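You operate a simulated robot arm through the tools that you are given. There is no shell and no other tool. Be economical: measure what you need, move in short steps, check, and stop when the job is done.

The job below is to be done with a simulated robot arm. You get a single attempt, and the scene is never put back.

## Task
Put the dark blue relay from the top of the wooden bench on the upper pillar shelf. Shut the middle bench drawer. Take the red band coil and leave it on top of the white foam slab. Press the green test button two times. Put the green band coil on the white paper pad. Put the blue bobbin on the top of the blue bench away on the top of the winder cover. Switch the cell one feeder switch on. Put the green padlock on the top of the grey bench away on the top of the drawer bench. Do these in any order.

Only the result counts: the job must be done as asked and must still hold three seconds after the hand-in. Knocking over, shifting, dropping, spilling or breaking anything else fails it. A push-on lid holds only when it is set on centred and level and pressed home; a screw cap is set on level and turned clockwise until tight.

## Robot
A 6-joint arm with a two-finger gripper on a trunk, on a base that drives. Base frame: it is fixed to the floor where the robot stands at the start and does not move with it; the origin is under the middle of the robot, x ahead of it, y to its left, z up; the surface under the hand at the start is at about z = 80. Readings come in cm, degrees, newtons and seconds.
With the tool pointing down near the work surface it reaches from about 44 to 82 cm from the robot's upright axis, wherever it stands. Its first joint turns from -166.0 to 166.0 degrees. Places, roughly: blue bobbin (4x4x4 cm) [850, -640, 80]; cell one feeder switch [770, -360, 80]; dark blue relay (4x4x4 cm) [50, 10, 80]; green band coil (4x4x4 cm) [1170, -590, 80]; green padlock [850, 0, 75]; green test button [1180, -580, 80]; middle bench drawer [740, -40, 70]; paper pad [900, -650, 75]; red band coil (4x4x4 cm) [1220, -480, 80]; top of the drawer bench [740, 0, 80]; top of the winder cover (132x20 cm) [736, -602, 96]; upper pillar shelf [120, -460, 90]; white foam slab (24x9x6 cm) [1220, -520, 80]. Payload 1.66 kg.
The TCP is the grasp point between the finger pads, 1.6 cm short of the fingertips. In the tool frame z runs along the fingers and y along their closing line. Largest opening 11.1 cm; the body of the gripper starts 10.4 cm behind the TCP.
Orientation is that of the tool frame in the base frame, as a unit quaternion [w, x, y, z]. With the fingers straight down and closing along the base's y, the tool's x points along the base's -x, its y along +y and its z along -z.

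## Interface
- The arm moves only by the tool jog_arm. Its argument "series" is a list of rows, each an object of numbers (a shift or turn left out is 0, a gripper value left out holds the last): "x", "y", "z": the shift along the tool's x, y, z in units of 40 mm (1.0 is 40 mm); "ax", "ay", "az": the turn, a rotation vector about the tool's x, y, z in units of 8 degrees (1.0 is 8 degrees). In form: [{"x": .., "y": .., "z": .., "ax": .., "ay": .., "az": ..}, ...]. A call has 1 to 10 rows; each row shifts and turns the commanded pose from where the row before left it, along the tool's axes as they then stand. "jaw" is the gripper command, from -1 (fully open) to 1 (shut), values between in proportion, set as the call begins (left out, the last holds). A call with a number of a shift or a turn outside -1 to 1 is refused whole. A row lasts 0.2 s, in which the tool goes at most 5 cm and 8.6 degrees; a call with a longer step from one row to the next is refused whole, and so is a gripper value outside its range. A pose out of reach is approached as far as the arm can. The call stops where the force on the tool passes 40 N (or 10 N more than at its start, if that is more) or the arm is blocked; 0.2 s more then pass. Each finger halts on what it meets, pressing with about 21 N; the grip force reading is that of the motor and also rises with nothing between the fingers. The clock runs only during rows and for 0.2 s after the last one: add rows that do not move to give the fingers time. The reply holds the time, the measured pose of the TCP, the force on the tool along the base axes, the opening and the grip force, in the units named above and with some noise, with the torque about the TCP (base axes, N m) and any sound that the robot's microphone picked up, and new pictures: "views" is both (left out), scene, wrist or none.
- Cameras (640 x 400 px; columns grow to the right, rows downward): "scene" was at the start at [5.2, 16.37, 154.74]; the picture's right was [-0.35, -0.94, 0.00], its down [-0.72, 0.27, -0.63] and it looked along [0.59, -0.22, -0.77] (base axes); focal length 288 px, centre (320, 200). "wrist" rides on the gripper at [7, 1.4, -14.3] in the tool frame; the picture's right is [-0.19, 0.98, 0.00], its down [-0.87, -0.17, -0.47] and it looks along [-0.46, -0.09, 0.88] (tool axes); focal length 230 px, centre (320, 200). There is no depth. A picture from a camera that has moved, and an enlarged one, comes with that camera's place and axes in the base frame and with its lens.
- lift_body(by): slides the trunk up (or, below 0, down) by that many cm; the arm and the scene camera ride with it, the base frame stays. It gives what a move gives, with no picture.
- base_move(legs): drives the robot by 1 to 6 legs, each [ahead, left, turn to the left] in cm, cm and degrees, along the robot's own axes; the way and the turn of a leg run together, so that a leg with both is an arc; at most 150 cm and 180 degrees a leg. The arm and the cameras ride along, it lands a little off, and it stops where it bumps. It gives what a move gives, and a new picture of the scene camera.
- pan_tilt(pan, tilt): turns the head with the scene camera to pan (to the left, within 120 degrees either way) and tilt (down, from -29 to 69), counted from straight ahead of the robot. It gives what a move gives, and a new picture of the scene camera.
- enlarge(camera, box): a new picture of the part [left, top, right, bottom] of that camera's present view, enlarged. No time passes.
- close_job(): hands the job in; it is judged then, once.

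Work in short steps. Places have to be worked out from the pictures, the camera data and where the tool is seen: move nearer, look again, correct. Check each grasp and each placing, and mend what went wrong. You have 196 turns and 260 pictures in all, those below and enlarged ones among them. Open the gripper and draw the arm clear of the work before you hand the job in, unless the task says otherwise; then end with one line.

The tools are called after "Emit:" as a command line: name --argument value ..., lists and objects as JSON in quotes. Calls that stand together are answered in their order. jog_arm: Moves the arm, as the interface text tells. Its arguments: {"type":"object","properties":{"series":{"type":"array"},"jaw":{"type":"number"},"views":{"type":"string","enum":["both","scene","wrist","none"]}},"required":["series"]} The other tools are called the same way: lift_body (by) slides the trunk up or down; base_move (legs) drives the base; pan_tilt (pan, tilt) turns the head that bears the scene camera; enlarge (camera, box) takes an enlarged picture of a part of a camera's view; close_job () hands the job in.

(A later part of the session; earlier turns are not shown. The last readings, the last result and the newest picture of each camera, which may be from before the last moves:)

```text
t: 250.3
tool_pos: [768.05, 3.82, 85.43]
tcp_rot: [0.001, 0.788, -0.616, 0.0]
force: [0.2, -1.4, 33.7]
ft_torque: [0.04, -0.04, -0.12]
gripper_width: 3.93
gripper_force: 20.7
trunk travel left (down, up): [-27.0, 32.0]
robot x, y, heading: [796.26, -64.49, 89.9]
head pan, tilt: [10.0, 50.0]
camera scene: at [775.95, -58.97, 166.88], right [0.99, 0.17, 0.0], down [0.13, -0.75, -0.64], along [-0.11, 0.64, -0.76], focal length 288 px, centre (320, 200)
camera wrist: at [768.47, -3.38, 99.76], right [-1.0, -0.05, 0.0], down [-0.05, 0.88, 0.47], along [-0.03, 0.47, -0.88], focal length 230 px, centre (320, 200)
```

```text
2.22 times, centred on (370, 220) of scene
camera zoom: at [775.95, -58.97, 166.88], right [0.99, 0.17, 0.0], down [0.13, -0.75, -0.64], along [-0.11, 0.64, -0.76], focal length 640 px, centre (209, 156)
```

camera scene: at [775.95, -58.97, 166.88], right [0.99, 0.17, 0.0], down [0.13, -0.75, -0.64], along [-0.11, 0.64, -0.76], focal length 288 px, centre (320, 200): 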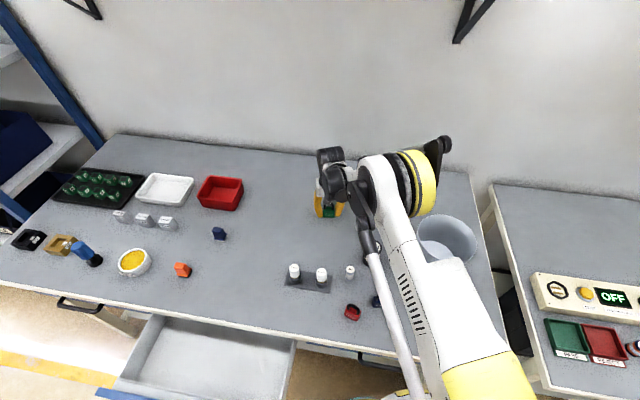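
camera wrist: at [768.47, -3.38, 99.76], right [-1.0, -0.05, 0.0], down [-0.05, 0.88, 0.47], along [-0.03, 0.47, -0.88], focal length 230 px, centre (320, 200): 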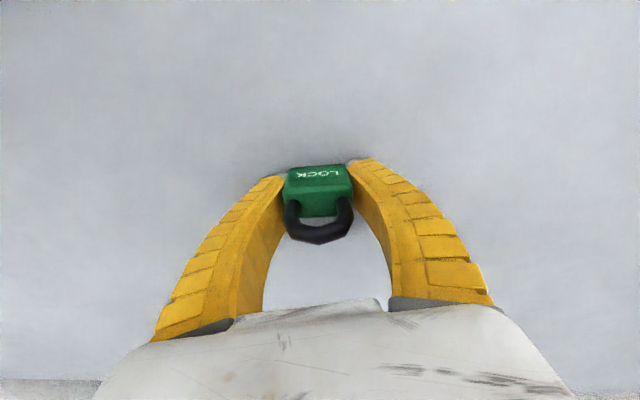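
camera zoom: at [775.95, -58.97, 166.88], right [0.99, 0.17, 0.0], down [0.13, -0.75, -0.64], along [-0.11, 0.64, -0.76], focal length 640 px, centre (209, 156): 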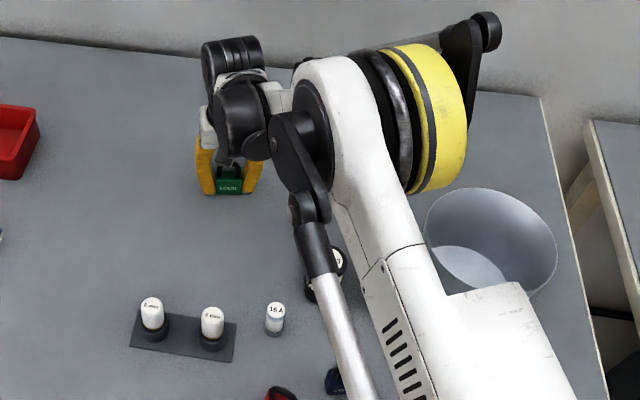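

Pure vertical force, and the shadow meets the padlock base, so the drawer bench is just higher (z ≈ 83). I release gently and check.

Emit:
jog_arm --series '[{"z": -0.02}, {}, {}]' --jaw 0.0 --views "wrist"

Emit:
jog_arm --series '[{"z": -0.4}, {"z": -1}, {"z": -1}, {"z": -1}, {"z": -1}, {"z": -1}]' --views "both"

```text
t: 251.1
tool_pos: [768.11, 3.93, 85.35]
tcp_rot: [0.001, 0.788, -0.615, 0.001]
force: [1.1, -3.8, 13.9]
ft_torque: [-0.08, 0.0, 0.01]
gripper_width: 5.37
gripper_force: 0.0
trunk travel left (down, up): [-27.0, 32.0]
robot x, y, heading: [796.03, -64.54, 89.8]
head pan, tilt: [10.0, 50.0]
camera wrist: at [768.42, -3.31, 99.7], right [-1.0, -0.05, 0.0], down [-0.05, 0.88, 0.47], along [-0.03, 0.47, -0.88], focal length 230 px, centre (320, 200)
```

wrist: 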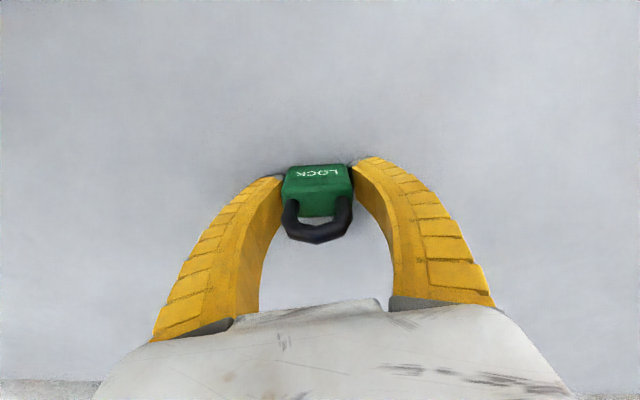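

```text
t: 252.5
tool_pos: [767.96, 3.76, 106.97]
tcp_rot: [0.002, 0.789, -0.615, 0.001]
force: [1.0, -0.1, 0.8]
ft_torque: [0.02, 0.03, 0.0]
gripper_width: 5.77
gripper_force: 1.9
trunk travel left (down, up): [-27.0, 32.0]
robot x, y, heading: [796.13, -64.4, 89.9]
head pan, tilt: [10.0, 50.0]
camera scene: at [775.83, -58.66, 166.83], right [0.99, 0.17, 0.0], down [0.13, -0.75, -0.64], along [-0.11, 0.63, -0.77], focal length 288 px, centre (320, 200)
camera wrist: at [768.24, -3.36, 121.19], right [-1.0, -0.05, 0.0], down [-0.05, 0.88, 0.47], along [-0.03, 0.47, -0.88], focal length 230 px, centre (320, 200)
```

scene: 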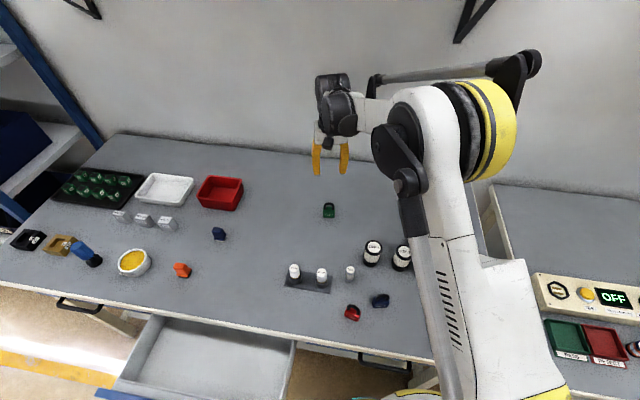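
wrist: 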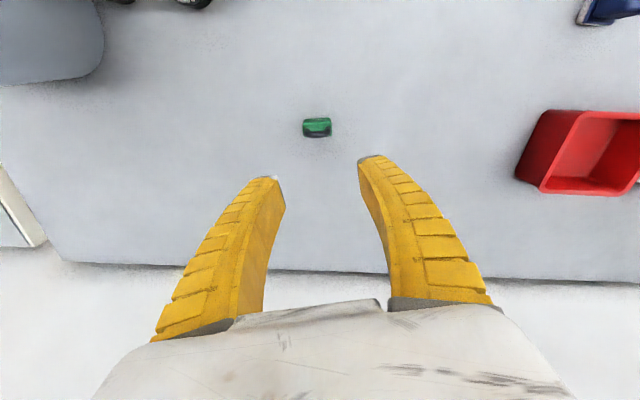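

The padlock stands well on the drawer bench. Now the drawer: front panel about x 719–767 at y ≈ −59. I pull the arm in and move the base back and left to face the drawer.

Emit:
jog_arm --series '[{"z": -1}, {"x": 1}, {"x": 1}, {"x": 1}, {"x": 0.5}, {"az": 0.9}, {"az": 0.9}]' --jaw 1 --views "none"

Emit:
base_move --legs '[[-52, 0, 0], [0, 50, 0]]'

Emit:
pan_tilt --pan 0 --tilt 50

```text
t: 254.1
tool_pos: [771.4, -9.6, 110.9]
tcp_rot: [-0.002, -0.705, 0.709, -0.001]
force: [0.5, -0.1, 0.7]
ft_torque: [0.0, -0.02, -0.01]
gripper_width: 0.0
gripper_force: 20.5
trunk travel left (down, up): [-27.0, 32.0]
robot x, y, heading: [795.88, -63.97, 89.7]
head pan, tilt: [10.0, 50.0]
```

```text
t: 259.7
tool_pos: [721.85, -61.44, 111.02]
tcp_rot: [-0.001, -0.704, 0.71, -0.001]
force: [-0.4, 0.3, -0.4]
ft_torque: [-0.01, -0.04, -0.03]
gripper_width: 0.0
gripper_force: 20.9
trunk travel left (down, up): [-27.0, 32.0]
robot x, y, heading: [746.54, -116.19, 89.6]
head pan, tilt: [10.0, 50.0]
camera scene: at [726.15, -110.41, 166.81], right [0.99, 0.17, 0.0], down [0.13, -0.76, -0.64], along [-0.11, 0.63, -0.77], focal length 288 px, centre (320, 200)
```

scene: 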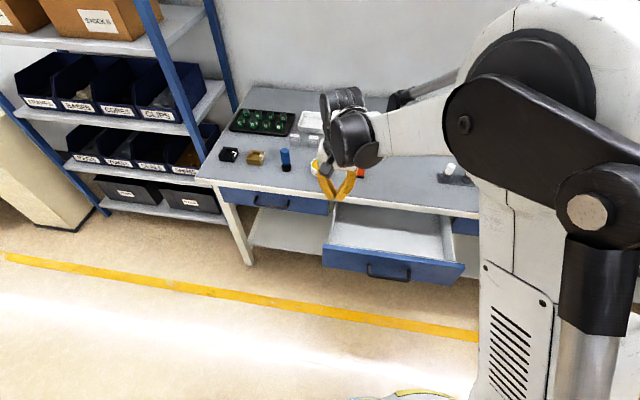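

```text
t: 260.4
tool_pos: [721.94, -61.37, 110.92]
tcp_rot: [-0.001, -0.704, 0.71, -0.001]
force: [0.0, 0.3, 0.5]
ft_torque: [0.0, 0.03, 0.03]
gripper_width: 0.04
gripper_force: 20.7
trunk travel left (down, up): [-27.0, 32.0]
robot x, y, heading: [746.34, -116.03, 89.8]
head pan, tilt: [0.0, 50.0]
camera scene: at [727.55, -110.3, 166.82], right [1.0, 0.0, 0.0], down [0.0, -0.77, -0.64], along [0.0, 0.64, -0.77], focal length 288 px, centre (320, 200)
```

scene: 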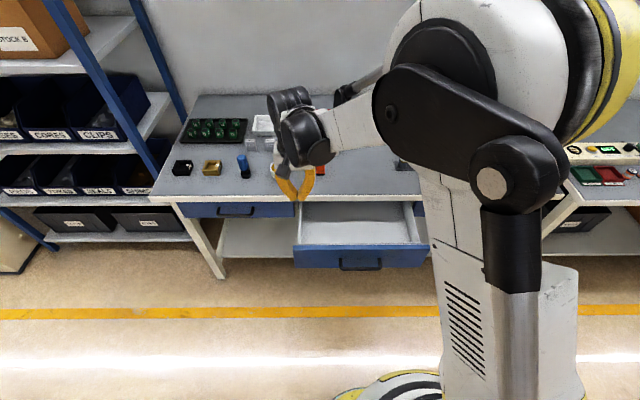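

Emit:
enlarge --camera "scene" --box '[270, 180, 450, 290]'

```text
3.56 times, centred on (360, 235) of scene
camera zoom: at [727.55, -110.3, 166.82], right [1.0, 0.0, 0.0], down [0.0, -0.77, -0.64], along [0.0, 0.64, -0.77], focal length 1024 px, centre (178, 76)
```

zoom: 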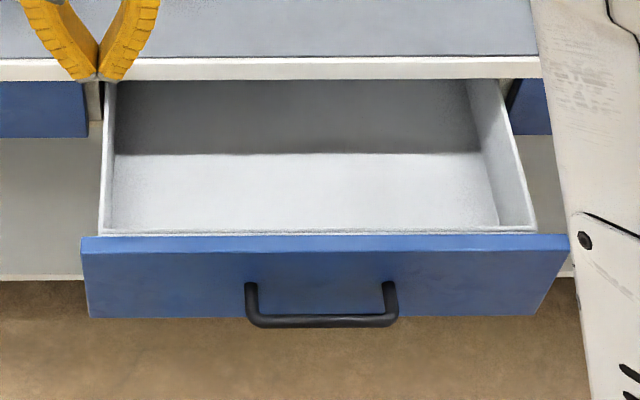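

Drawer front face: y ≈ −58.5, z 63–77, with the handle bar at z ≈ 71, x 735–748. I bring the closed fingers to [742, −67], with tips just above the handle height.

Emit:
jog_arm --series '[{"y": -0.9, "x": 0.28}, {"y": -0.9, "x": 0.28}, {"y": -0.9, "x": 0.28}, {"y": -0.9, "x": 0.28}, {"y": -0.9, "x": 0.28}, {"y": -0.55}, {"z": 1}, {"z": 1}, {"z": 1}, {"z": 1}]' --views "none"

Emit:
jog_arm --series '[{"z": 1}, {"z": 1}, {"z": 1}, {"z": 1}, {"z": 0.8}]'

```text
t: 262.6
tool_pos: [742.08, -67.33, 95.04]
tcp_rot: [-0.001, -0.703, 0.711, -0.001]
force: [0.0, 0.3, 1.6]
ft_torque: [0.04, 0.0, -0.01]
gripper_width: 0.02
gripper_force: 21.1
trunk travel left (down, up): [-27.0, 32.0]
robot x, y, heading: [746.9, -115.88, 89.6]
head pan, tilt: [0.0, 50.0]
```

```text
t: 263.8
tool_pos: [741.3, -60.17, 80.65]
tcp_rot: [-0.001, -0.704, 0.71, -0.002]
force: [1.8, -0.7, 30.6]
ft_torque: [0.27, 0.02, -0.03]
gripper_width: 0.62
gripper_force: 27.6
out of reach, approached as far as the arm can: row 1, 2, 3, 4, 5
trunk travel left (down, up): [-27.0, 32.0]
robot x, y, heading: [746.33, -116.11, 89.9]
head pan, tilt: [0.0, 50.0]
stopped in row 5: the force on the tool passed its limit at 46 N (the readings are from after the stop); the commanded pose is now the measured one
camera scene: at [727.58, -110.54, 166.88], right [1.0, 0.0, 0.0], down [0.0, -0.76, -0.64], along [0.0, 0.64, -0.77], focal length 288 px, centre (320, 200)
camera wrist: at [739.81, -67.09, 94.95], right [-0.98, 0.2, 0.0], down [0.17, 0.87, 0.47], along [0.09, 0.46, -0.88], focal length 230 px, centre (320, 200)
```

scene: 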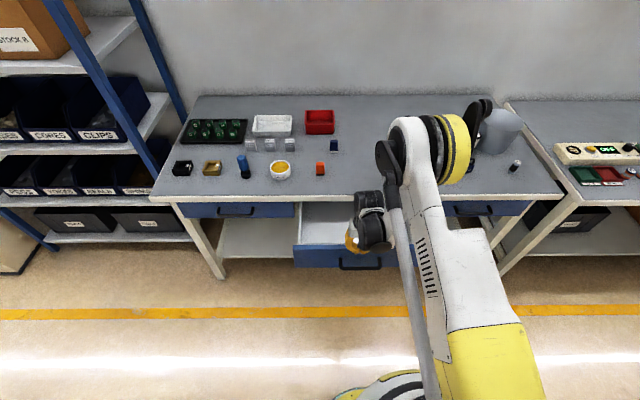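
wrist: 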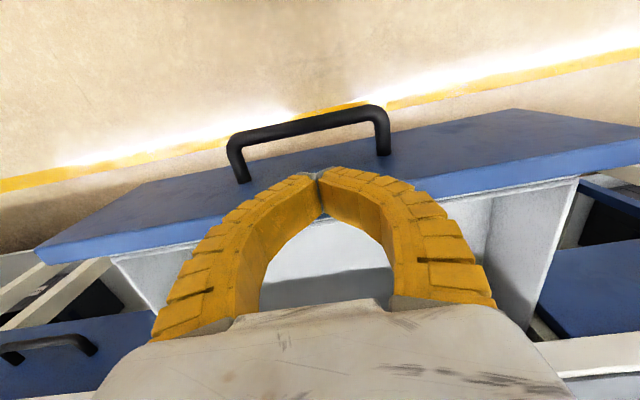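

The inner reach limit pushed the tip onto the panel's top edge. I lift off, lower the trunk and back the base.

Emit:
jog_arm --series '[{"z": -0.5}, {"z": -1}, {"z": -1}]' --views "none"

Emit:
base_move --legs '[[-16, 0, 0]]'

Emit:
lift_body --by -12

```text
t: 264.6
tool_pos: [741.25, -60.05, 90.72]
tcp_rot: [-0.001, -0.704, 0.71, -0.002]
force: [0.1, -0.7, -0.2]
ft_torque: [0.01, -0.01, 0.01]
gripper_width: 0.0
gripper_force: 28.5
trunk travel left (down, up): [-27.0, 32.0]
robot x, y, heading: [746.43, -116.09, 90.0]
head pan, tilt: [0.0, 50.0]
```

```text
t: 266.0
tool_pos: [741.37, -75.65, 90.71]
tcp_rot: [-0.001, -0.703, 0.711, -0.002]
force: [0.6, -0.1, 0.5]
ft_torque: [0.04, 0.01, -0.03]
gripper_width: 0.01
gripper_force: 28.8
trunk travel left (down, up): [-27.0, 32.0]
robot x, y, heading: [746.2, -132.27, 89.7]
head pan, tilt: [0.0, 50.0]
camera scene: at [727.48, -126.13, 166.83], right [1.0, -0.01, 0.0], down [0.0, -0.77, -0.64], along [0.0, 0.64, -0.77], focal length 288 px, centre (320, 200)
```

scene: 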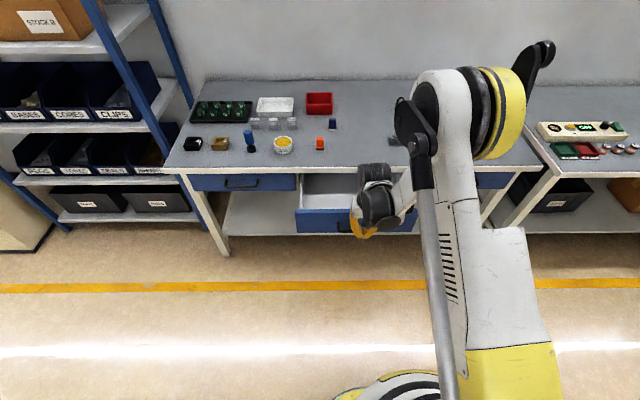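

```text
t: 267.5
tool_pos: [741.33, -75.59, 78.54]
tcp_rot: [-0.002, -0.704, 0.71, -0.003]
force: [0.3, 0.3, -0.1]
ft_torque: [-0.03, 0.02, 0.01]
gripper_width: 0.02
gripper_force: 28.4
trunk travel left (down, up): [-15.0, 44.0]
robot x, y, heading: [746.49, -132.06, 89.5]
head pan, tilt: [0.0, 50.0]
```

Now low enough. I pull the arm in 2.5 units, bring the base forward 20 cm, and then push with the arm.

Emit:
jog_arm --series '[{"x": 0.9, "z": 0.15}, {"x": 0.9, "z": 0.15}, {"x": 0.7}]' --views "none"

Emit:
base_move --legs '[[20, 0, 0]]'

```text
t: 268.3
tool_pos: [740.78, -82.37, 80.07]
tcp_rot: [-0.003, -0.704, 0.71, -0.004]
force: [-0.3, -0.3, 0.9]
ft_torque: [0.01, 0.01, -0.01]
gripper_width: 0.0
gripper_force: 28.6
out of reach, approached as far as the arm can: row 2, 3
trunk travel left (down, up): [-15.0, 44.0]
robot x, y, heading: [746.3, -132.01, 89.3]
head pan, tilt: [0.0, 50.0]
```

```text
t: 269.9
tool_pos: [740.83, -62.18, 79.97]
tcp_rot: [-0.003, -0.704, 0.71, -0.004]
force: [-0.3, 0.7, 0.4]
ft_torque: [-0.03, 0.04, -0.02]
gripper_width: 0.0
gripper_force: 28.3
trunk travel left (down, up): [-15.0, 44.0]
robot x, y, heading: [746.1, -111.95, 89.6]
head pan, tilt: [0.0, 50.0]
camera scene: at [727.59, -105.86, 154.82], right [1.0, -0.01, 0.0], down [0.0, -0.77, -0.64], along [0.0, 0.64, -0.77], focal length 288 px, centre (320, 200)
```

scene: 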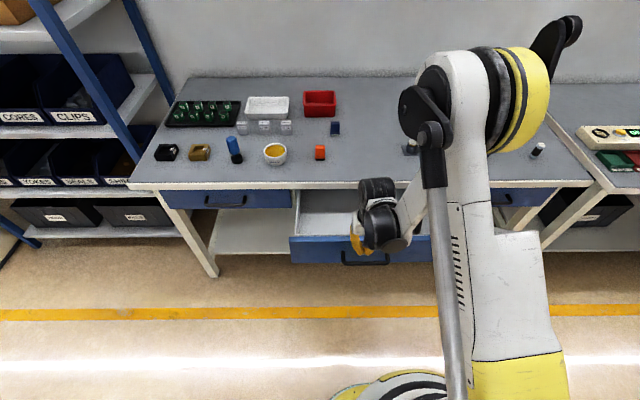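

Emit:
base_move --legs '[[-4, 0, 0]]'

Emit:
lift_body --by -3.5

Emit:
jog_arm --series '[{"x": -0.3}, {"x": -0.3}, {"x": -0.3}]' --views "wrist"

```text
t: 270.8
tool_pos: [740.74, -66.05, 80.15]
tcp_rot: [-0.001, -0.704, 0.71, -0.002]
force: [0.4, -1.2, 0.7]
ft_torque: [-0.02, 0.02, -0.03]
gripper_width: 0.01
gripper_force: 28.5
trunk travel left (down, up): [-15.0, 44.0]
robot x, y, heading: [746.82, -115.79, 89.8]
head pan, tilt: [0.0, 50.0]
camera scene: at [727.57, -109.98, 154.83], right [1.0, 0.0, 0.0], down [0.0, -0.77, -0.64], along [0.0, 0.64, -0.77], focal length 288 px, centre (320, 200)
```

scene: 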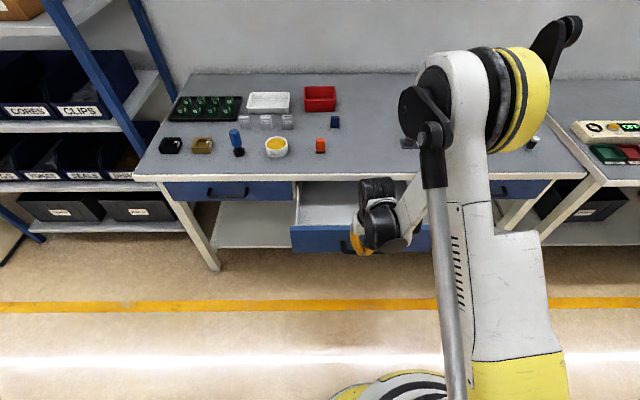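

```text
t: 271.6
tool_pos: [740.76, -66.1, 76.69]
tcp_rot: [-0.002, -0.704, 0.711, -0.003]
force: [-0.2, 0.3, -0.7]
ft_torque: [-0.03, 0.0, 0.01]
gripper_width: 0.01
gripper_force: 28.6
trunk travel left (down, up): [-11.5, 47.5]
robot x, y, heading: [746.39, -115.61, 89.7]
head pan, tilt: [0.0, 50.0]
```

```text
t: 272.4
tool_pos: [740.72, -62.59, 76.51]
tcp_rot: [-0.002, -0.704, 0.71, -0.003]
force: [-0.1, -0.2, 0.1]
ft_torque: [-0.02, 0.02, 0.01]
gripper_width: 0.02
gripper_force: 29.0
trunk travel left (down, up): [-11.5, 47.5]
robot x, y, heading: [746.57, -115.78, 89.8]
head pan, tilt: [0.0, 50.0]
camera wrist: at [739.31, -69.44, 90.88], right [-0.98, 0.2, 0.0], down [0.17, 0.87, 0.46], along [0.09, 0.46, -0.89], focal length 230 px, centre (320, 200)
```

wrist: 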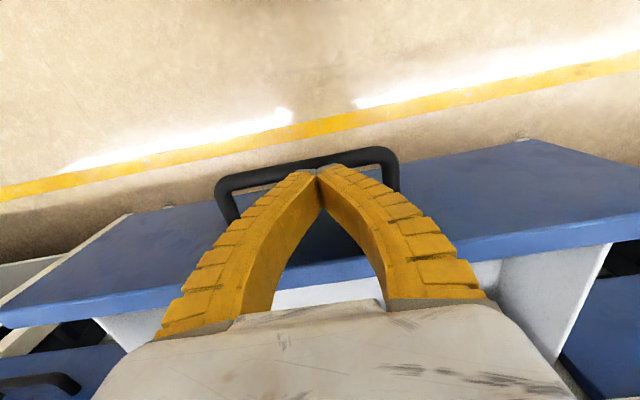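

The fingertips are just above the handle, in front of the panel. I push in +y.

Emit:
jog_arm --series '[{"x": -0.4}, {"x": -0.4}, {"x": -0.4}, {"x": -0.4}, {"x": -0.4}, {"x": -0.4}, {"x": -0.4}, {"x": -0.4}]'

```text
t: 274.2
tool_pos: [740.95, -49.71, 76.47]
tcp_rot: [-0.003, -0.704, 0.71, -0.004]
force: [-0.2, -0.7, -0.1]
ft_torque: [-0.02, -0.02, 0.01]
gripper_width: 0.0
gripper_force: 28.7
trunk travel left (down, up): [-11.5, 47.5]
robot x, y, heading: [746.63, -115.47, 89.6]
head pan, tilt: [0.0, 50.0]
camera scene: at [727.58, -109.89, 151.32], right [1.0, 0.0, 0.0], down [0.0, -0.77, -0.64], along [0.0, 0.64, -0.77], focal length 288 px, centre (320, 200)
camera wrist: at [739.51, -56.69, 90.74], right [-0.98, 0.2, 0.0], down [0.17, 0.87, 0.47], along [0.1, 0.46, -0.89], focal length 230 px, centre (320, 200)
```

scene: 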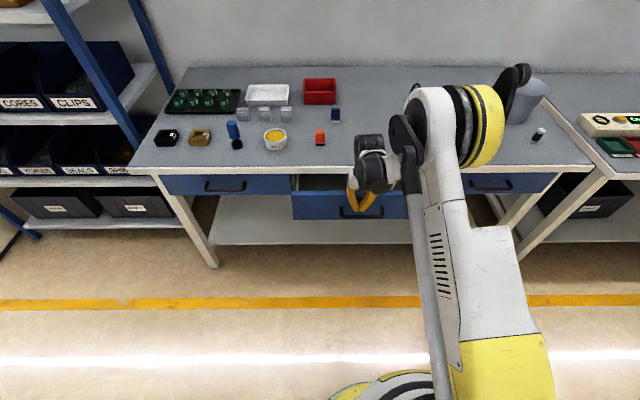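
wrist: 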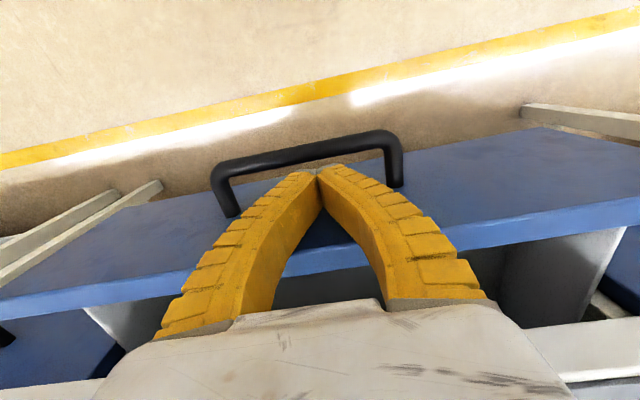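

The drawer slides easily. I continue until it stops.

Emit:
jog_arm --series '[{"x": -0.4}, {"x": -0.4}, {"x": -0.4}, {"x": -0.35}, {"x": -0.3}, {"x": -0.3}, {"x": -0.3}, {"x": -0.3}]'

```text
t: 275.9
tool_pos: [741.01, -40.17, 76.27]
tcp_rot: [-0.005, -0.706, 0.709, -0.008]
force: [0.4, -11.0, 3.8]
ft_torque: [0.85, 0.12, 0.32]
gripper_width: 0.0
gripper_force: 28.7
trunk travel left (down, up): [-11.5, 47.5]
robot x, y, heading: [746.64, -115.52, 89.7]
head pan, tilt: [0.0, 50.0]
stopped in row 8: the force on the tool passed its limit at 56 N (the readings are from after the stop); the commanded pose is now the measured one
camera scene: at [727.59, -110.14, 151.34], right [1.0, 0.0, 0.0], down [0.0, -0.77, -0.64], along [0.0, 0.64, -0.77], focal length 288 px, centre (320, 200)
camera wrist: at [739.57, -46.96, 90.64], right [-0.98, 0.19, -0.01], down [0.17, 0.87, 0.46], along [0.09, 0.45, -0.89], focal length 230 px, centre (320, 200)
```

scene: 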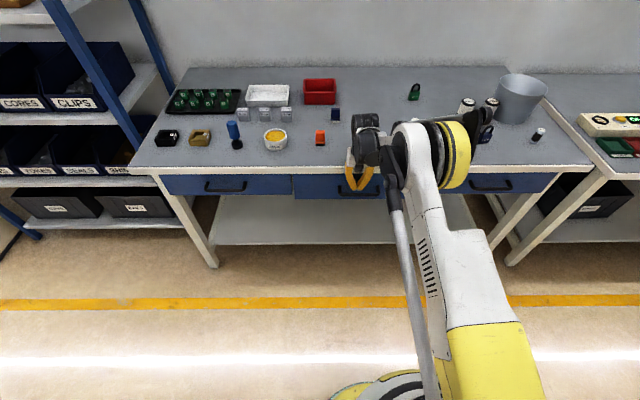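
wrist: 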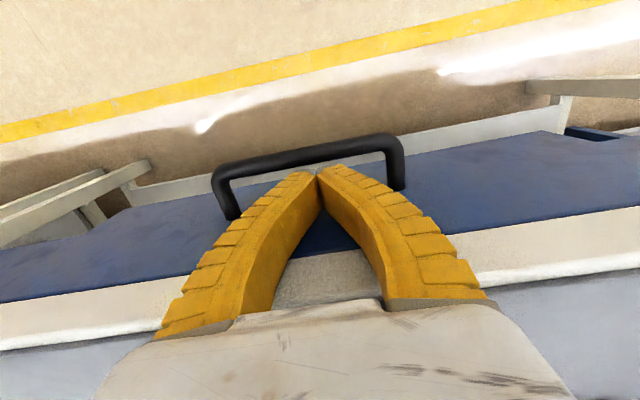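

Emit:
enlarge --camera "scene" --box '[150, 140, 390, 250]'

Emit:
enlarge --camera "wrist" --box '[380, 80, 640, 300]'

```text
2.67 times, centred on (270, 195) of scene
camera zoom: at [727.59, -110.14, 151.34], right [1.0, 0.0, 0.0], down [0.0, -0.77, -0.64], along [0.0, 0.64, -0.77], focal length 768 px, centre (453, 213)
```

zoom: 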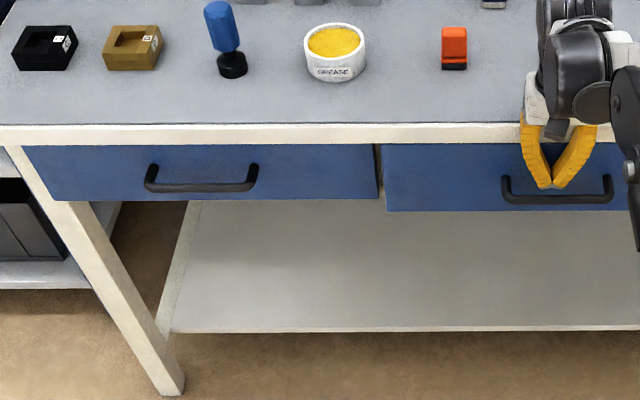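

```text
1.82 times, centred on (510, 190) of wrist
camera zoom: at [739.57, -46.96, 90.64], right [-0.98, 0.19, -0.01], down [0.17, 0.87, 0.46], along [0.09, 0.45, -0.89], focal length 418 px, centre (-26, 218)
```

zoom: 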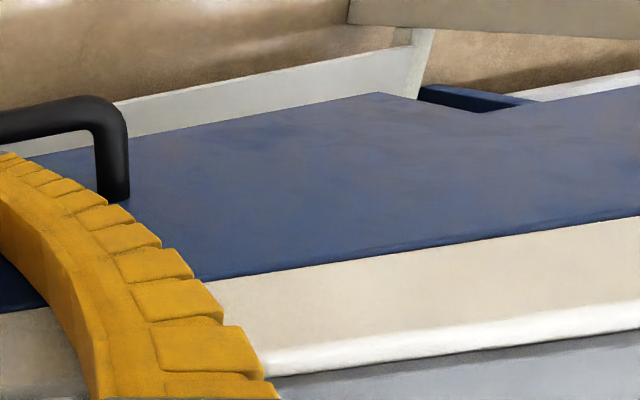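

About 2 cm remain; the vertical fingers met the bench edge first. I lift out, back off, lower, and push on the handle bar instead, which stands proud of the bench edge.

Emit:
jog_arm --series '[{"z": -0.6}, {"z": -0.6}, {"x": 0.9}, {"x": 0.9}, {"x": 0.7}, {"z": 0.9}, {"z": 0.9}, {"z": 0.8}]'

```text
t: 277.7
tool_pos: [740.9, -50.06, 70.62]
tcp_rot: [-0.006, -0.705, 0.709, -0.006]
force: [0.8, -0.3, -0.5]
ft_torque: [0.02, 0.01, 0.0]
gripper_width: 0.0
gripper_force: 28.3
trunk travel left (down, up): [-11.5, 47.5]
robot x, y, heading: [746.23, -115.66, 89.9]
head pan, tilt: [0.0, 50.0]
camera scene: at [727.57, -109.93, 151.32], right [1.0, 0.0, 0.0], down [0.0, -0.77, -0.64], along [0.0, 0.64, -0.77], focal length 288 px, centre (320, 200)
camera wrist: at [739.57, -56.83, 84.96], right [-0.98, 0.2, -0.01], down [0.17, 0.87, 0.46], along [0.09, 0.45, -0.89], focal length 230 px, centre (320, 200)
```

scene: 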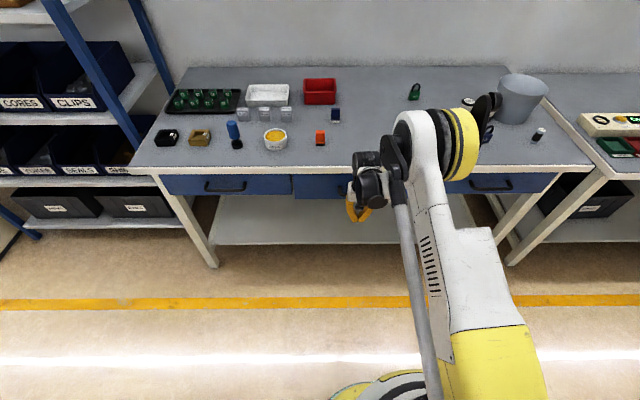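
wrist: 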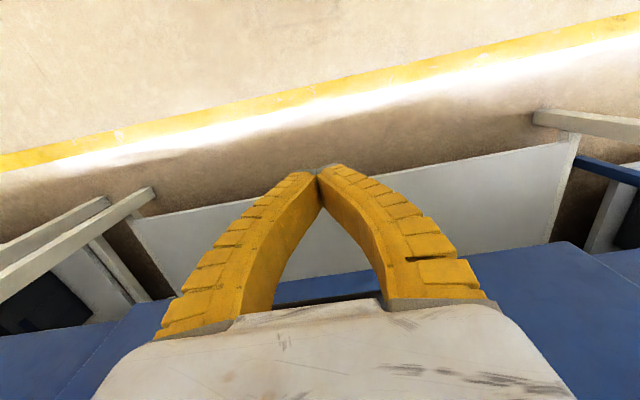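

Emit:
jog_arm --series '[{"x": -0.3}, {"x": -0.3}, {"x": -0.25}, {"x": -0.25}, {"x": -0.2}, {"x": -0.2}, {"x": -0.2}, {"x": -0.2}]'

Emit:
enlarge --camera "scene" --box '[150, 140, 390, 250]'

```text
t: 279.4
tool_pos: [741.06, -43.59, 70.58]
tcp_rot: [-0.007, -0.706, 0.708, -0.009]
force: [1.6, -14.4, 6.6]
ft_torque: [2.2, 0.22, 0.17]
gripper_width: 0.0
gripper_force: 28.2
trunk travel left (down, up): [-11.5, 47.5]
robot x, y, heading: [746.88, -115.64, 89.7]
head pan, tilt: [0.0, 50.0]
stopped in row 8: the force on the tool passed its limit at 54 N (the readings are from after the stop); the commanded pose is now the measured one
camera scene: at [727.59, -110.22, 151.35], right [1.0, 0.0, 0.0], down [0.0, -0.77, -0.64], along [0.0, 0.64, -0.77], focal length 288 px, centre (320, 200)
camera wrist: at [739.6, -50.24, 85.05], right [-0.98, 0.19, -0.01], down [0.17, 0.88, 0.45], along [0.09, 0.44, -0.89], focal length 230 px, centre (320, 200)
```

scene: 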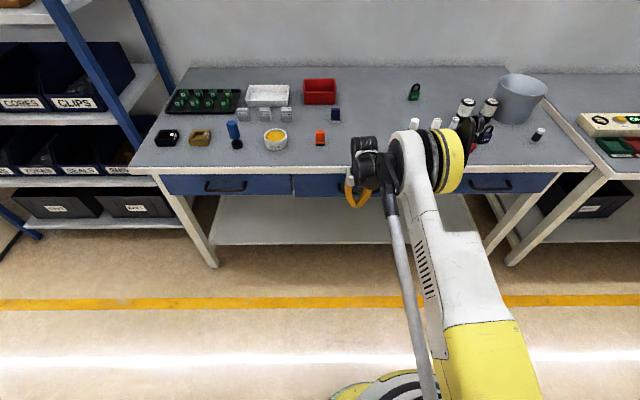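
wrist: 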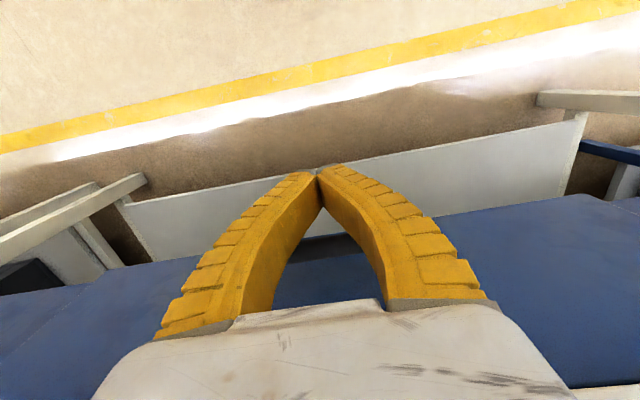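

```text
2.67 times, centred on (270, 195) of scene
camera zoom: at [727.59, -110.22, 151.35], right [1.0, 0.0, 0.0], down [0.0, -0.77, -0.64], along [0.0, 0.64, -0.77], focal length 768 px, centre (453, 213)
```

zoom: 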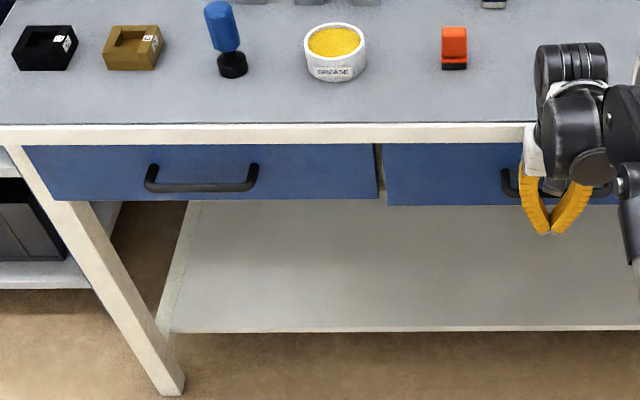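

The wrist body now meets the bench edge; about 1 cm remains. I back off, raise, and tilt the fingers 36° forward so the tips lead.

Emit:
jog_arm --series '[{"x": 0.8}, {"x": 0.7}, {"z": -0.6}, {"z": -0.6}, {"ay": -0.9}, {"ay": -0.9}, {"ay": -0.9}, {"ay": -0.9}, {"ay": -0.9}]'

```text
t: 281.4
tool_pos: [740.76, -48.35, 75.91]
tcp_rot: [0.212, -0.675, 0.676, 0.209]
force: [-0.1, -0.5, 0.1]
ft_torque: [0.01, 0.0, 0.0]
gripper_width: 0.02
gripper_force: 28.2
out of reach, approached as far as the arm can: row 9
trunk travel left (down, up): [-11.5, 47.5]
robot x, y, heading: [746.62, -115.53, 89.4]
head pan, tilt: [0.0, 50.0]
camera scene: at [727.57, -109.96, 151.32], right [1.0, 0.0, 0.0], down [0.0, -0.77, -0.64], along [0.0, 0.64, -0.77], focal length 288 px, centre (320, 200)
camera wrist: at [739.46, -62.28, 83.67], right [-0.98, 0.16, 0.11], down [0.17, 0.44, 0.88], along [0.09, 0.88, -0.46], focal length 230 px, centre (320, 200)
```

scene: 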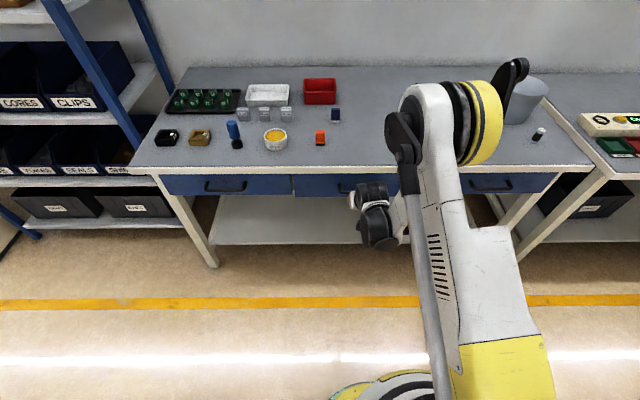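
wrist: 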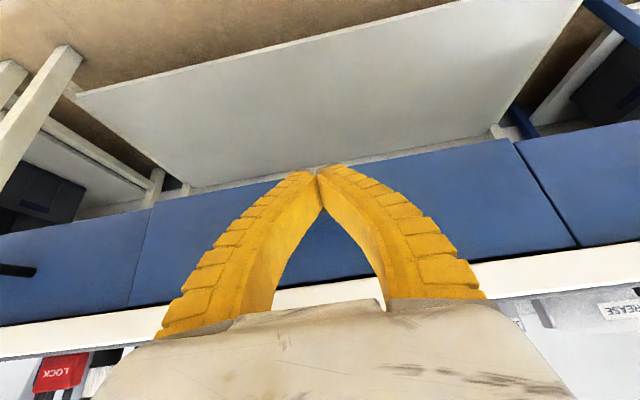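

Emit:
jog_arm --series '[{"x": -0.4, "z": 0.3}, {"x": -0.4, "z": 0.3}, {"x": -0.3, "z": 0.22}, {"x": -0.2, "z": 0.15}, {"x": -0.2, "z": 0.15}, {"x": -0.2, "z": 0.15}, {"x": -0.2, "z": 0.15}, {"x": -0.2, "z": 0.15}]'

Emit:
enlarge --camera "scene" --box '[150, 140, 390, 250]'

```text
t: 283.2
tool_pos: [740.83, -37.91, 75.53]
tcp_rot: [0.212, -0.674, 0.676, 0.209]
force: [-0.1, -0.8, 0.7]
ft_torque: [-0.01, 0.0, -0.01]
gripper_width: 0.0
gripper_force: 28.1
trunk travel left (down, up): [-11.5, 47.5]
robot x, y, heading: [746.39, -115.52, 89.7]
head pan, tilt: [0.0, 50.0]
camera scene: at [727.58, -110.06, 151.32], right [1.0, 0.0, 0.0], down [0.0, -0.77, -0.64], along [0.0, 0.64, -0.77], focal length 288 px, centre (320, 200)
camera wrist: at [739.41, -51.85, 83.36], right [-0.98, 0.16, 0.11], down [0.17, 0.44, 0.88], along [0.09, 0.88, -0.46], focal length 230 px, centre (320, 200)
```

scene: 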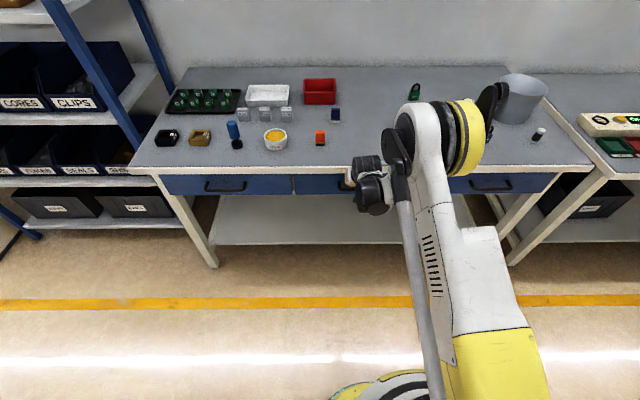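
wrist: 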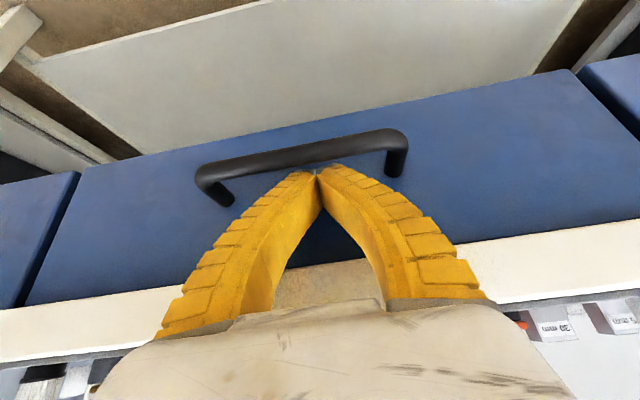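

```text
2.67 times, centred on (270, 195) of scene
camera zoom: at [727.58, -110.06, 151.32], right [1.0, 0.0, 0.0], down [0.0, -0.77, -0.64], along [0.0, 0.64, -0.77], focal length 768 px, centre (453, 213)
```

zoom: 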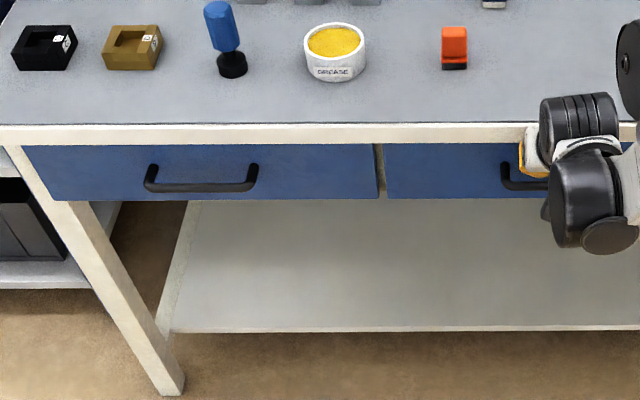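

Nearly flush now. I push a little more until it stops.

Emit:
jog_arm --series '[{"x": -0.12, "z": 0.09}, {"x": -0.12, "z": 0.09}, {"x": -0.12, "z": 0.09}, {"x": -0.12, "z": 0.09}]' --views "wrist"

Emit:
enlarge --camera "scene" --box '[150, 140, 390, 250]'

```text
t: 283.8
tool_pos: [740.84, -37.32, 75.41]
tcp_rot: [0.21, -0.675, 0.677, 0.205]
force: [1.1, -11.8, 5.7]
ft_torque: [0.08, 0.0, 0.03]
gripper_width: 0.61
gripper_force: 28.2
trunk travel left (down, up): [-11.5, 47.5]
robot x, y, heading: [746.7, -115.81, 89.7]
head pan, tilt: [0.0, 50.0]
stopped in row 3: the force on the tool passed its limit at 50 N (the readings are from after the stop); the commanded pose is now the measured one
camera wrist: at [739.41, -51.21, 83.33], right [-0.98, 0.16, 0.1], down [0.17, 0.45, 0.88], along [0.09, 0.88, -0.47], focal length 230 px, centre (320, 200)
```

wrist: 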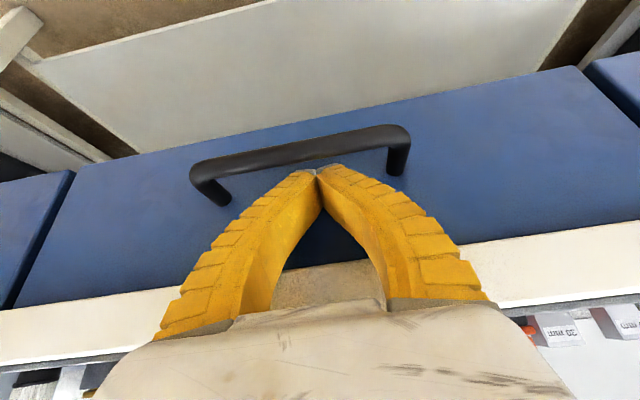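

```text
2.67 times, centred on (270, 195) of scene
camera zoom: at [727.59, -110.23, 151.35], right [1.0, 0.0, 0.0], down [0.0, -0.77, -0.64], along [0.0, 0.64, -0.77], focal length 768 px, centre (453, 213)
```

zoom: 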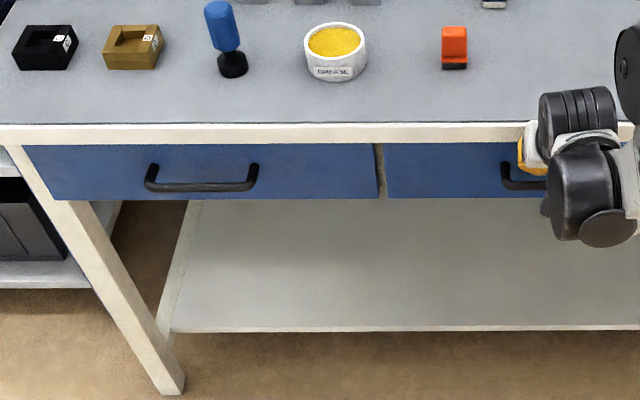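

The drawer is shut. I withdraw, straighten and raise the arm, then back off and turn east to look.

Emit:
jog_arm --series '[{"z": -0.6}, {"z": -1}, {"z": -1}, {"z": -1}, {"ay": 0.9}, {"ay": 0.9}, {"ay": 0.9}, {"ay": 0.9}, {"ay": 0.9}, {"z": -1}]' --views "none"

Emit:
lift_body --by 15.5

Emit:
base_move --legs '[[-50, 0, 0], [0, 0, -90]]'

Emit:
pan_tilt --pan -15 --tilt 15

```text
t: 286.0
tool_pos: [740.79, -45.23, 91.13]
tcp_rot: [-0.012, -0.706, 0.708, -0.014]
force: [0.2, 0.8, -0.4]
ft_torque: [-0.04, -0.03, 0.02]
gripper_width: 0.0
gripper_force: 28.8
trunk travel left (down, up): [-11.5, 47.5]
robot x, y, heading: [746.59, -115.82, 89.8]
head pan, tilt: [0.0, 50.0]
```

```text
t: 287.8
tool_pos: [740.83, -45.27, 106.83]
tcp_rot: [-0.011, -0.706, 0.708, -0.013]
force: [0.4, -0.7, 0.1]
ft_torque: [0.06, 0.0, -0.01]
gripper_width: 0.01
gripper_force: 28.4
trunk travel left (down, up): [-27.0, 32.0]
robot x, y, heading: [746.46, -115.82, 89.9]
head pan, tilt: [0.0, 50.0]
```

```text
t: 294.5
tool_pos: [816.7, -157.71, 106.83]
tcp_rot: [-0.016, -0.007, 1.0, -0.002]
force: [-0.6, 0.2, -0.7]
ft_torque: [0.0, -0.01, 0.02]
gripper_width: 0.0
gripper_force: 28.9
trunk travel left (down, up): [-27.0, 32.0]
robot x, y, heading: [746.2, -165.0, 0.4]
head pan, tilt: [0.0, 50.0]
camera scene: at [751.72, -145.57, 166.82], right [0.01, -1.0, 0.0], down [-0.77, -0.01, -0.64], along [0.64, 0.01, -0.77], focal length 288 px, centre (320, 200)
```

scene: 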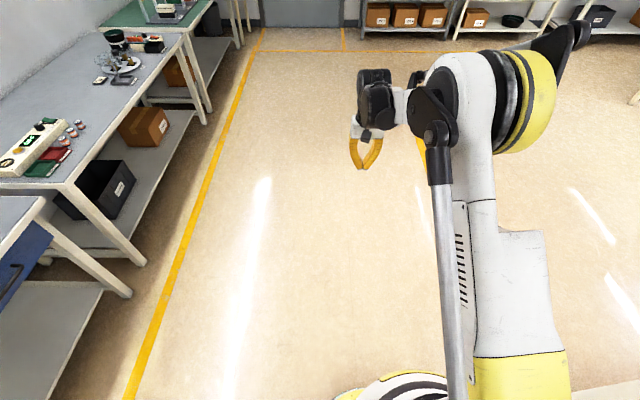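

```text
t: 295.5
tool_pos: [816.85, -157.78, 106.73]
tcp_rot: [-0.017, -0.007, 1.0, -0.002]
force: [0.0, -0.3, 0.2]
ft_torque: [0.04, 0.01, 0.01]
gripper_width: 0.0
gripper_force: 28.2
trunk travel left (down, up): [-27.0, 32.0]
robot x, y, heading: [746.05, -165.16, 0.7]
head pan, tilt: [-15.0, 15.0]
camera scene: at [753.08, -147.95, 172.19], right [-0.25, -0.97, 0.0], down [-0.25, 0.06, -0.97], along [0.94, -0.24, -0.26], focal length 288 px, centre (320, 200)
```

scene: 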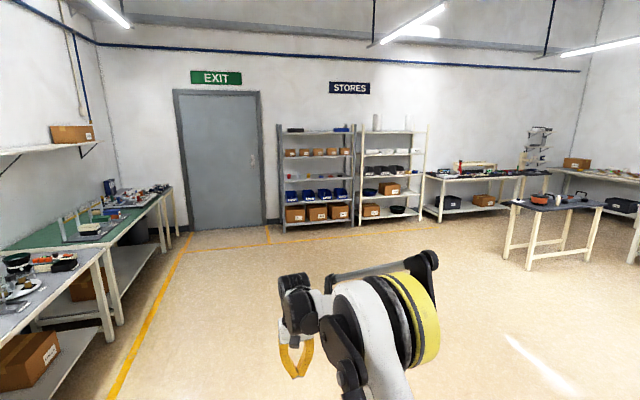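

The floor is open toward the east bench. I correct the small tool tilt, pull the arm in, and drive diagonally to about [1085, −400].

Emit:
jog_arm --series '[{"x": 0.9, "ay": -0.23}, {"x": 0.9}, {"x": 0.9}, {"x": 0.9}]' --jaw -1 --views "none"

Emit:
base_move --legs '[[120, -85, 0], [120, -85, 0], [95, -72, 0]]'

Emit:
pan_tilt --pan -35 --tilt 30

```text
t: 296.5
tool_pos: [802.09, -157.85, 107.03]
tcp_rot: [0.0, -0.006, 1.0, -0.002]
force: [0.3, -0.5, 0.0]
ft_torque: [-0.01, 0.0, 0.01]
gripper_width: 11.1
gripper_force: 0.1
trunk travel left (down, up): [-27.0, 32.0]
robot x, y, heading: [745.95, -164.33, 0.8]
head pan, tilt: [-15.0, 15.0]
```

```text
t: 316.3
tool_pos: [1143.23, -390.46, 107.03]
tcp_rot: [-0.001, -0.017, 1.0, -0.002]
force: [0.6, 0.1, 0.7]
ft_torque: [0.01, 0.04, 0.04]
gripper_width: 11.1
gripper_force: 0.1
trunk travel left (down, up): [-27.0, 32.0]
robot x, y, heading: [1086.77, -398.26, 1.7]
head pan, tilt: [-15.0, 15.0]
camera scene: at [1093.76, -381.47, 172.2], right [-0.23, -0.97, 0.0], down [-0.25, 0.06, -0.97], along [0.94, -0.22, -0.26], focal length 288 px, centre (320, 200)
```

scene: 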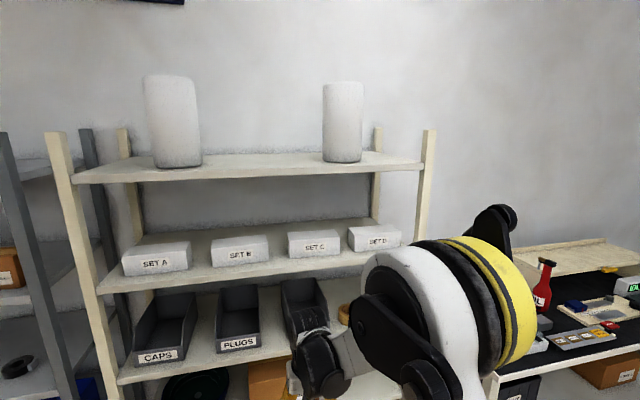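

```text
t: 317.1
tool_pos: [1143.01, -390.39, 106.98]
tcp_rot: [-0.001, -0.017, 1.0, -0.002]
force: [0.1, -0.6, 0.1]
ft_torque: [0.02, -0.01, 0.04]
gripper_width: 11.1
gripper_force: 0.0
trunk travel left (down, up): [-27.0, 32.0]
robot x, y, heading: [1087.26, -398.48, 2.0]
head pan, tilt: [-35.0, 30.0]
camera scene: at [1092.21, -384.26, 169.78], right [-0.55, -0.84, 0.0], down [-0.42, 0.27, -0.87], along [0.73, -0.47, -0.5], focal length 288 px, centre (320, 200)
```

scene: 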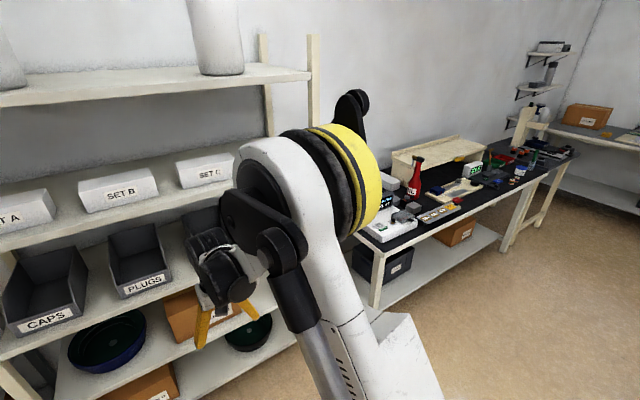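

Emit:
pan_tilt --pan -85 --tilt 35

```text
t: 318.3
tool_pos: [1143.09, -390.27, 107.06]
tcp_rot: [-0.002, -0.016, 1.0, -0.002]
force: [0.0, 0.6, 0.7]
ft_torque: [0.0, -0.01, -0.03]
gripper_width: 11.1
gripper_force: 0.0
trunk travel left (down, up): [-27.0, 32.0]
robot x, y, heading: [1087.25, -398.31, 2.3]
head pan, tilt: [-85.0, 35.0]
camera scene: at [1085.69, -388.07, 169.0], right [-0.99, -0.12, 0.0], down [-0.07, 0.57, -0.82], along [0.1, -0.81, -0.57], focal length 288 px, centre (320, 200)
```

scene: 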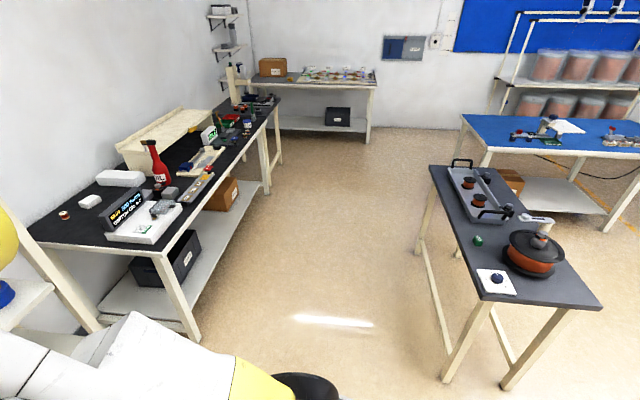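

Emit:
enlarge --camera "scene" --box '[20, 90, 290, 260]'

Emit:
enlarge --camera "scene" --box '[180, 90, 290, 170]'

Emit:
enlarge --camera "scene" --box '[420, 150, 610, 310]'

```text
2.35 times, centred on (155, 175) of scene
camera zoom: at [1085.69, -388.07, 169.0], right [-0.99, -0.12, 0.0], down [-0.07, 0.57, -0.82], along [0.1, -0.81, -0.57], focal length 678 px, centre (708, 259)
```

zoom: 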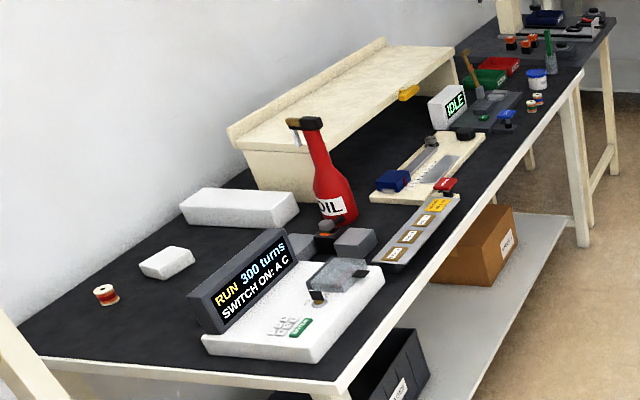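

```text
5.00 times, centred on (235, 130) of scene
camera zoom: at [1085.69, -388.07, 169.0], right [-0.99, -0.12, 0.0], down [-0.07, 0.57, -0.82], along [0.1, -0.81, -0.57], focal length 1440 px, centre (745, 550)
```

zoom: 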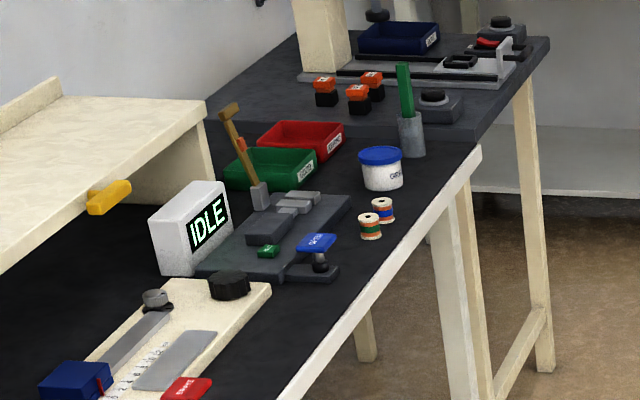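

```text
2.50 times, centred on (515, 230) of scene
camera zoom: at [1085.69, -388.07, 169.0], right [-0.99, -0.12, 0.0], down [-0.07, 0.57, -0.82], along [0.1, -0.81, -0.57], focal length 720 px, centre (-168, 125)
```

zoom: 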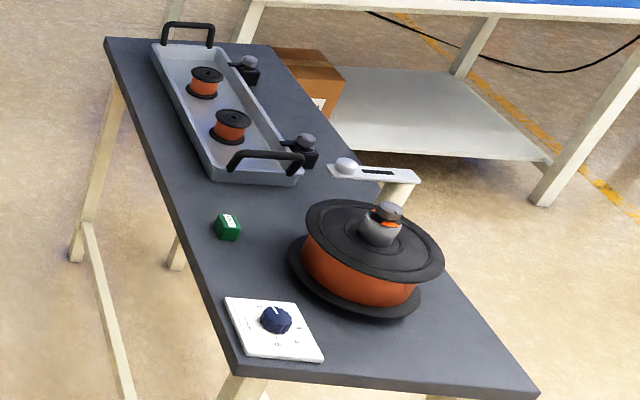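

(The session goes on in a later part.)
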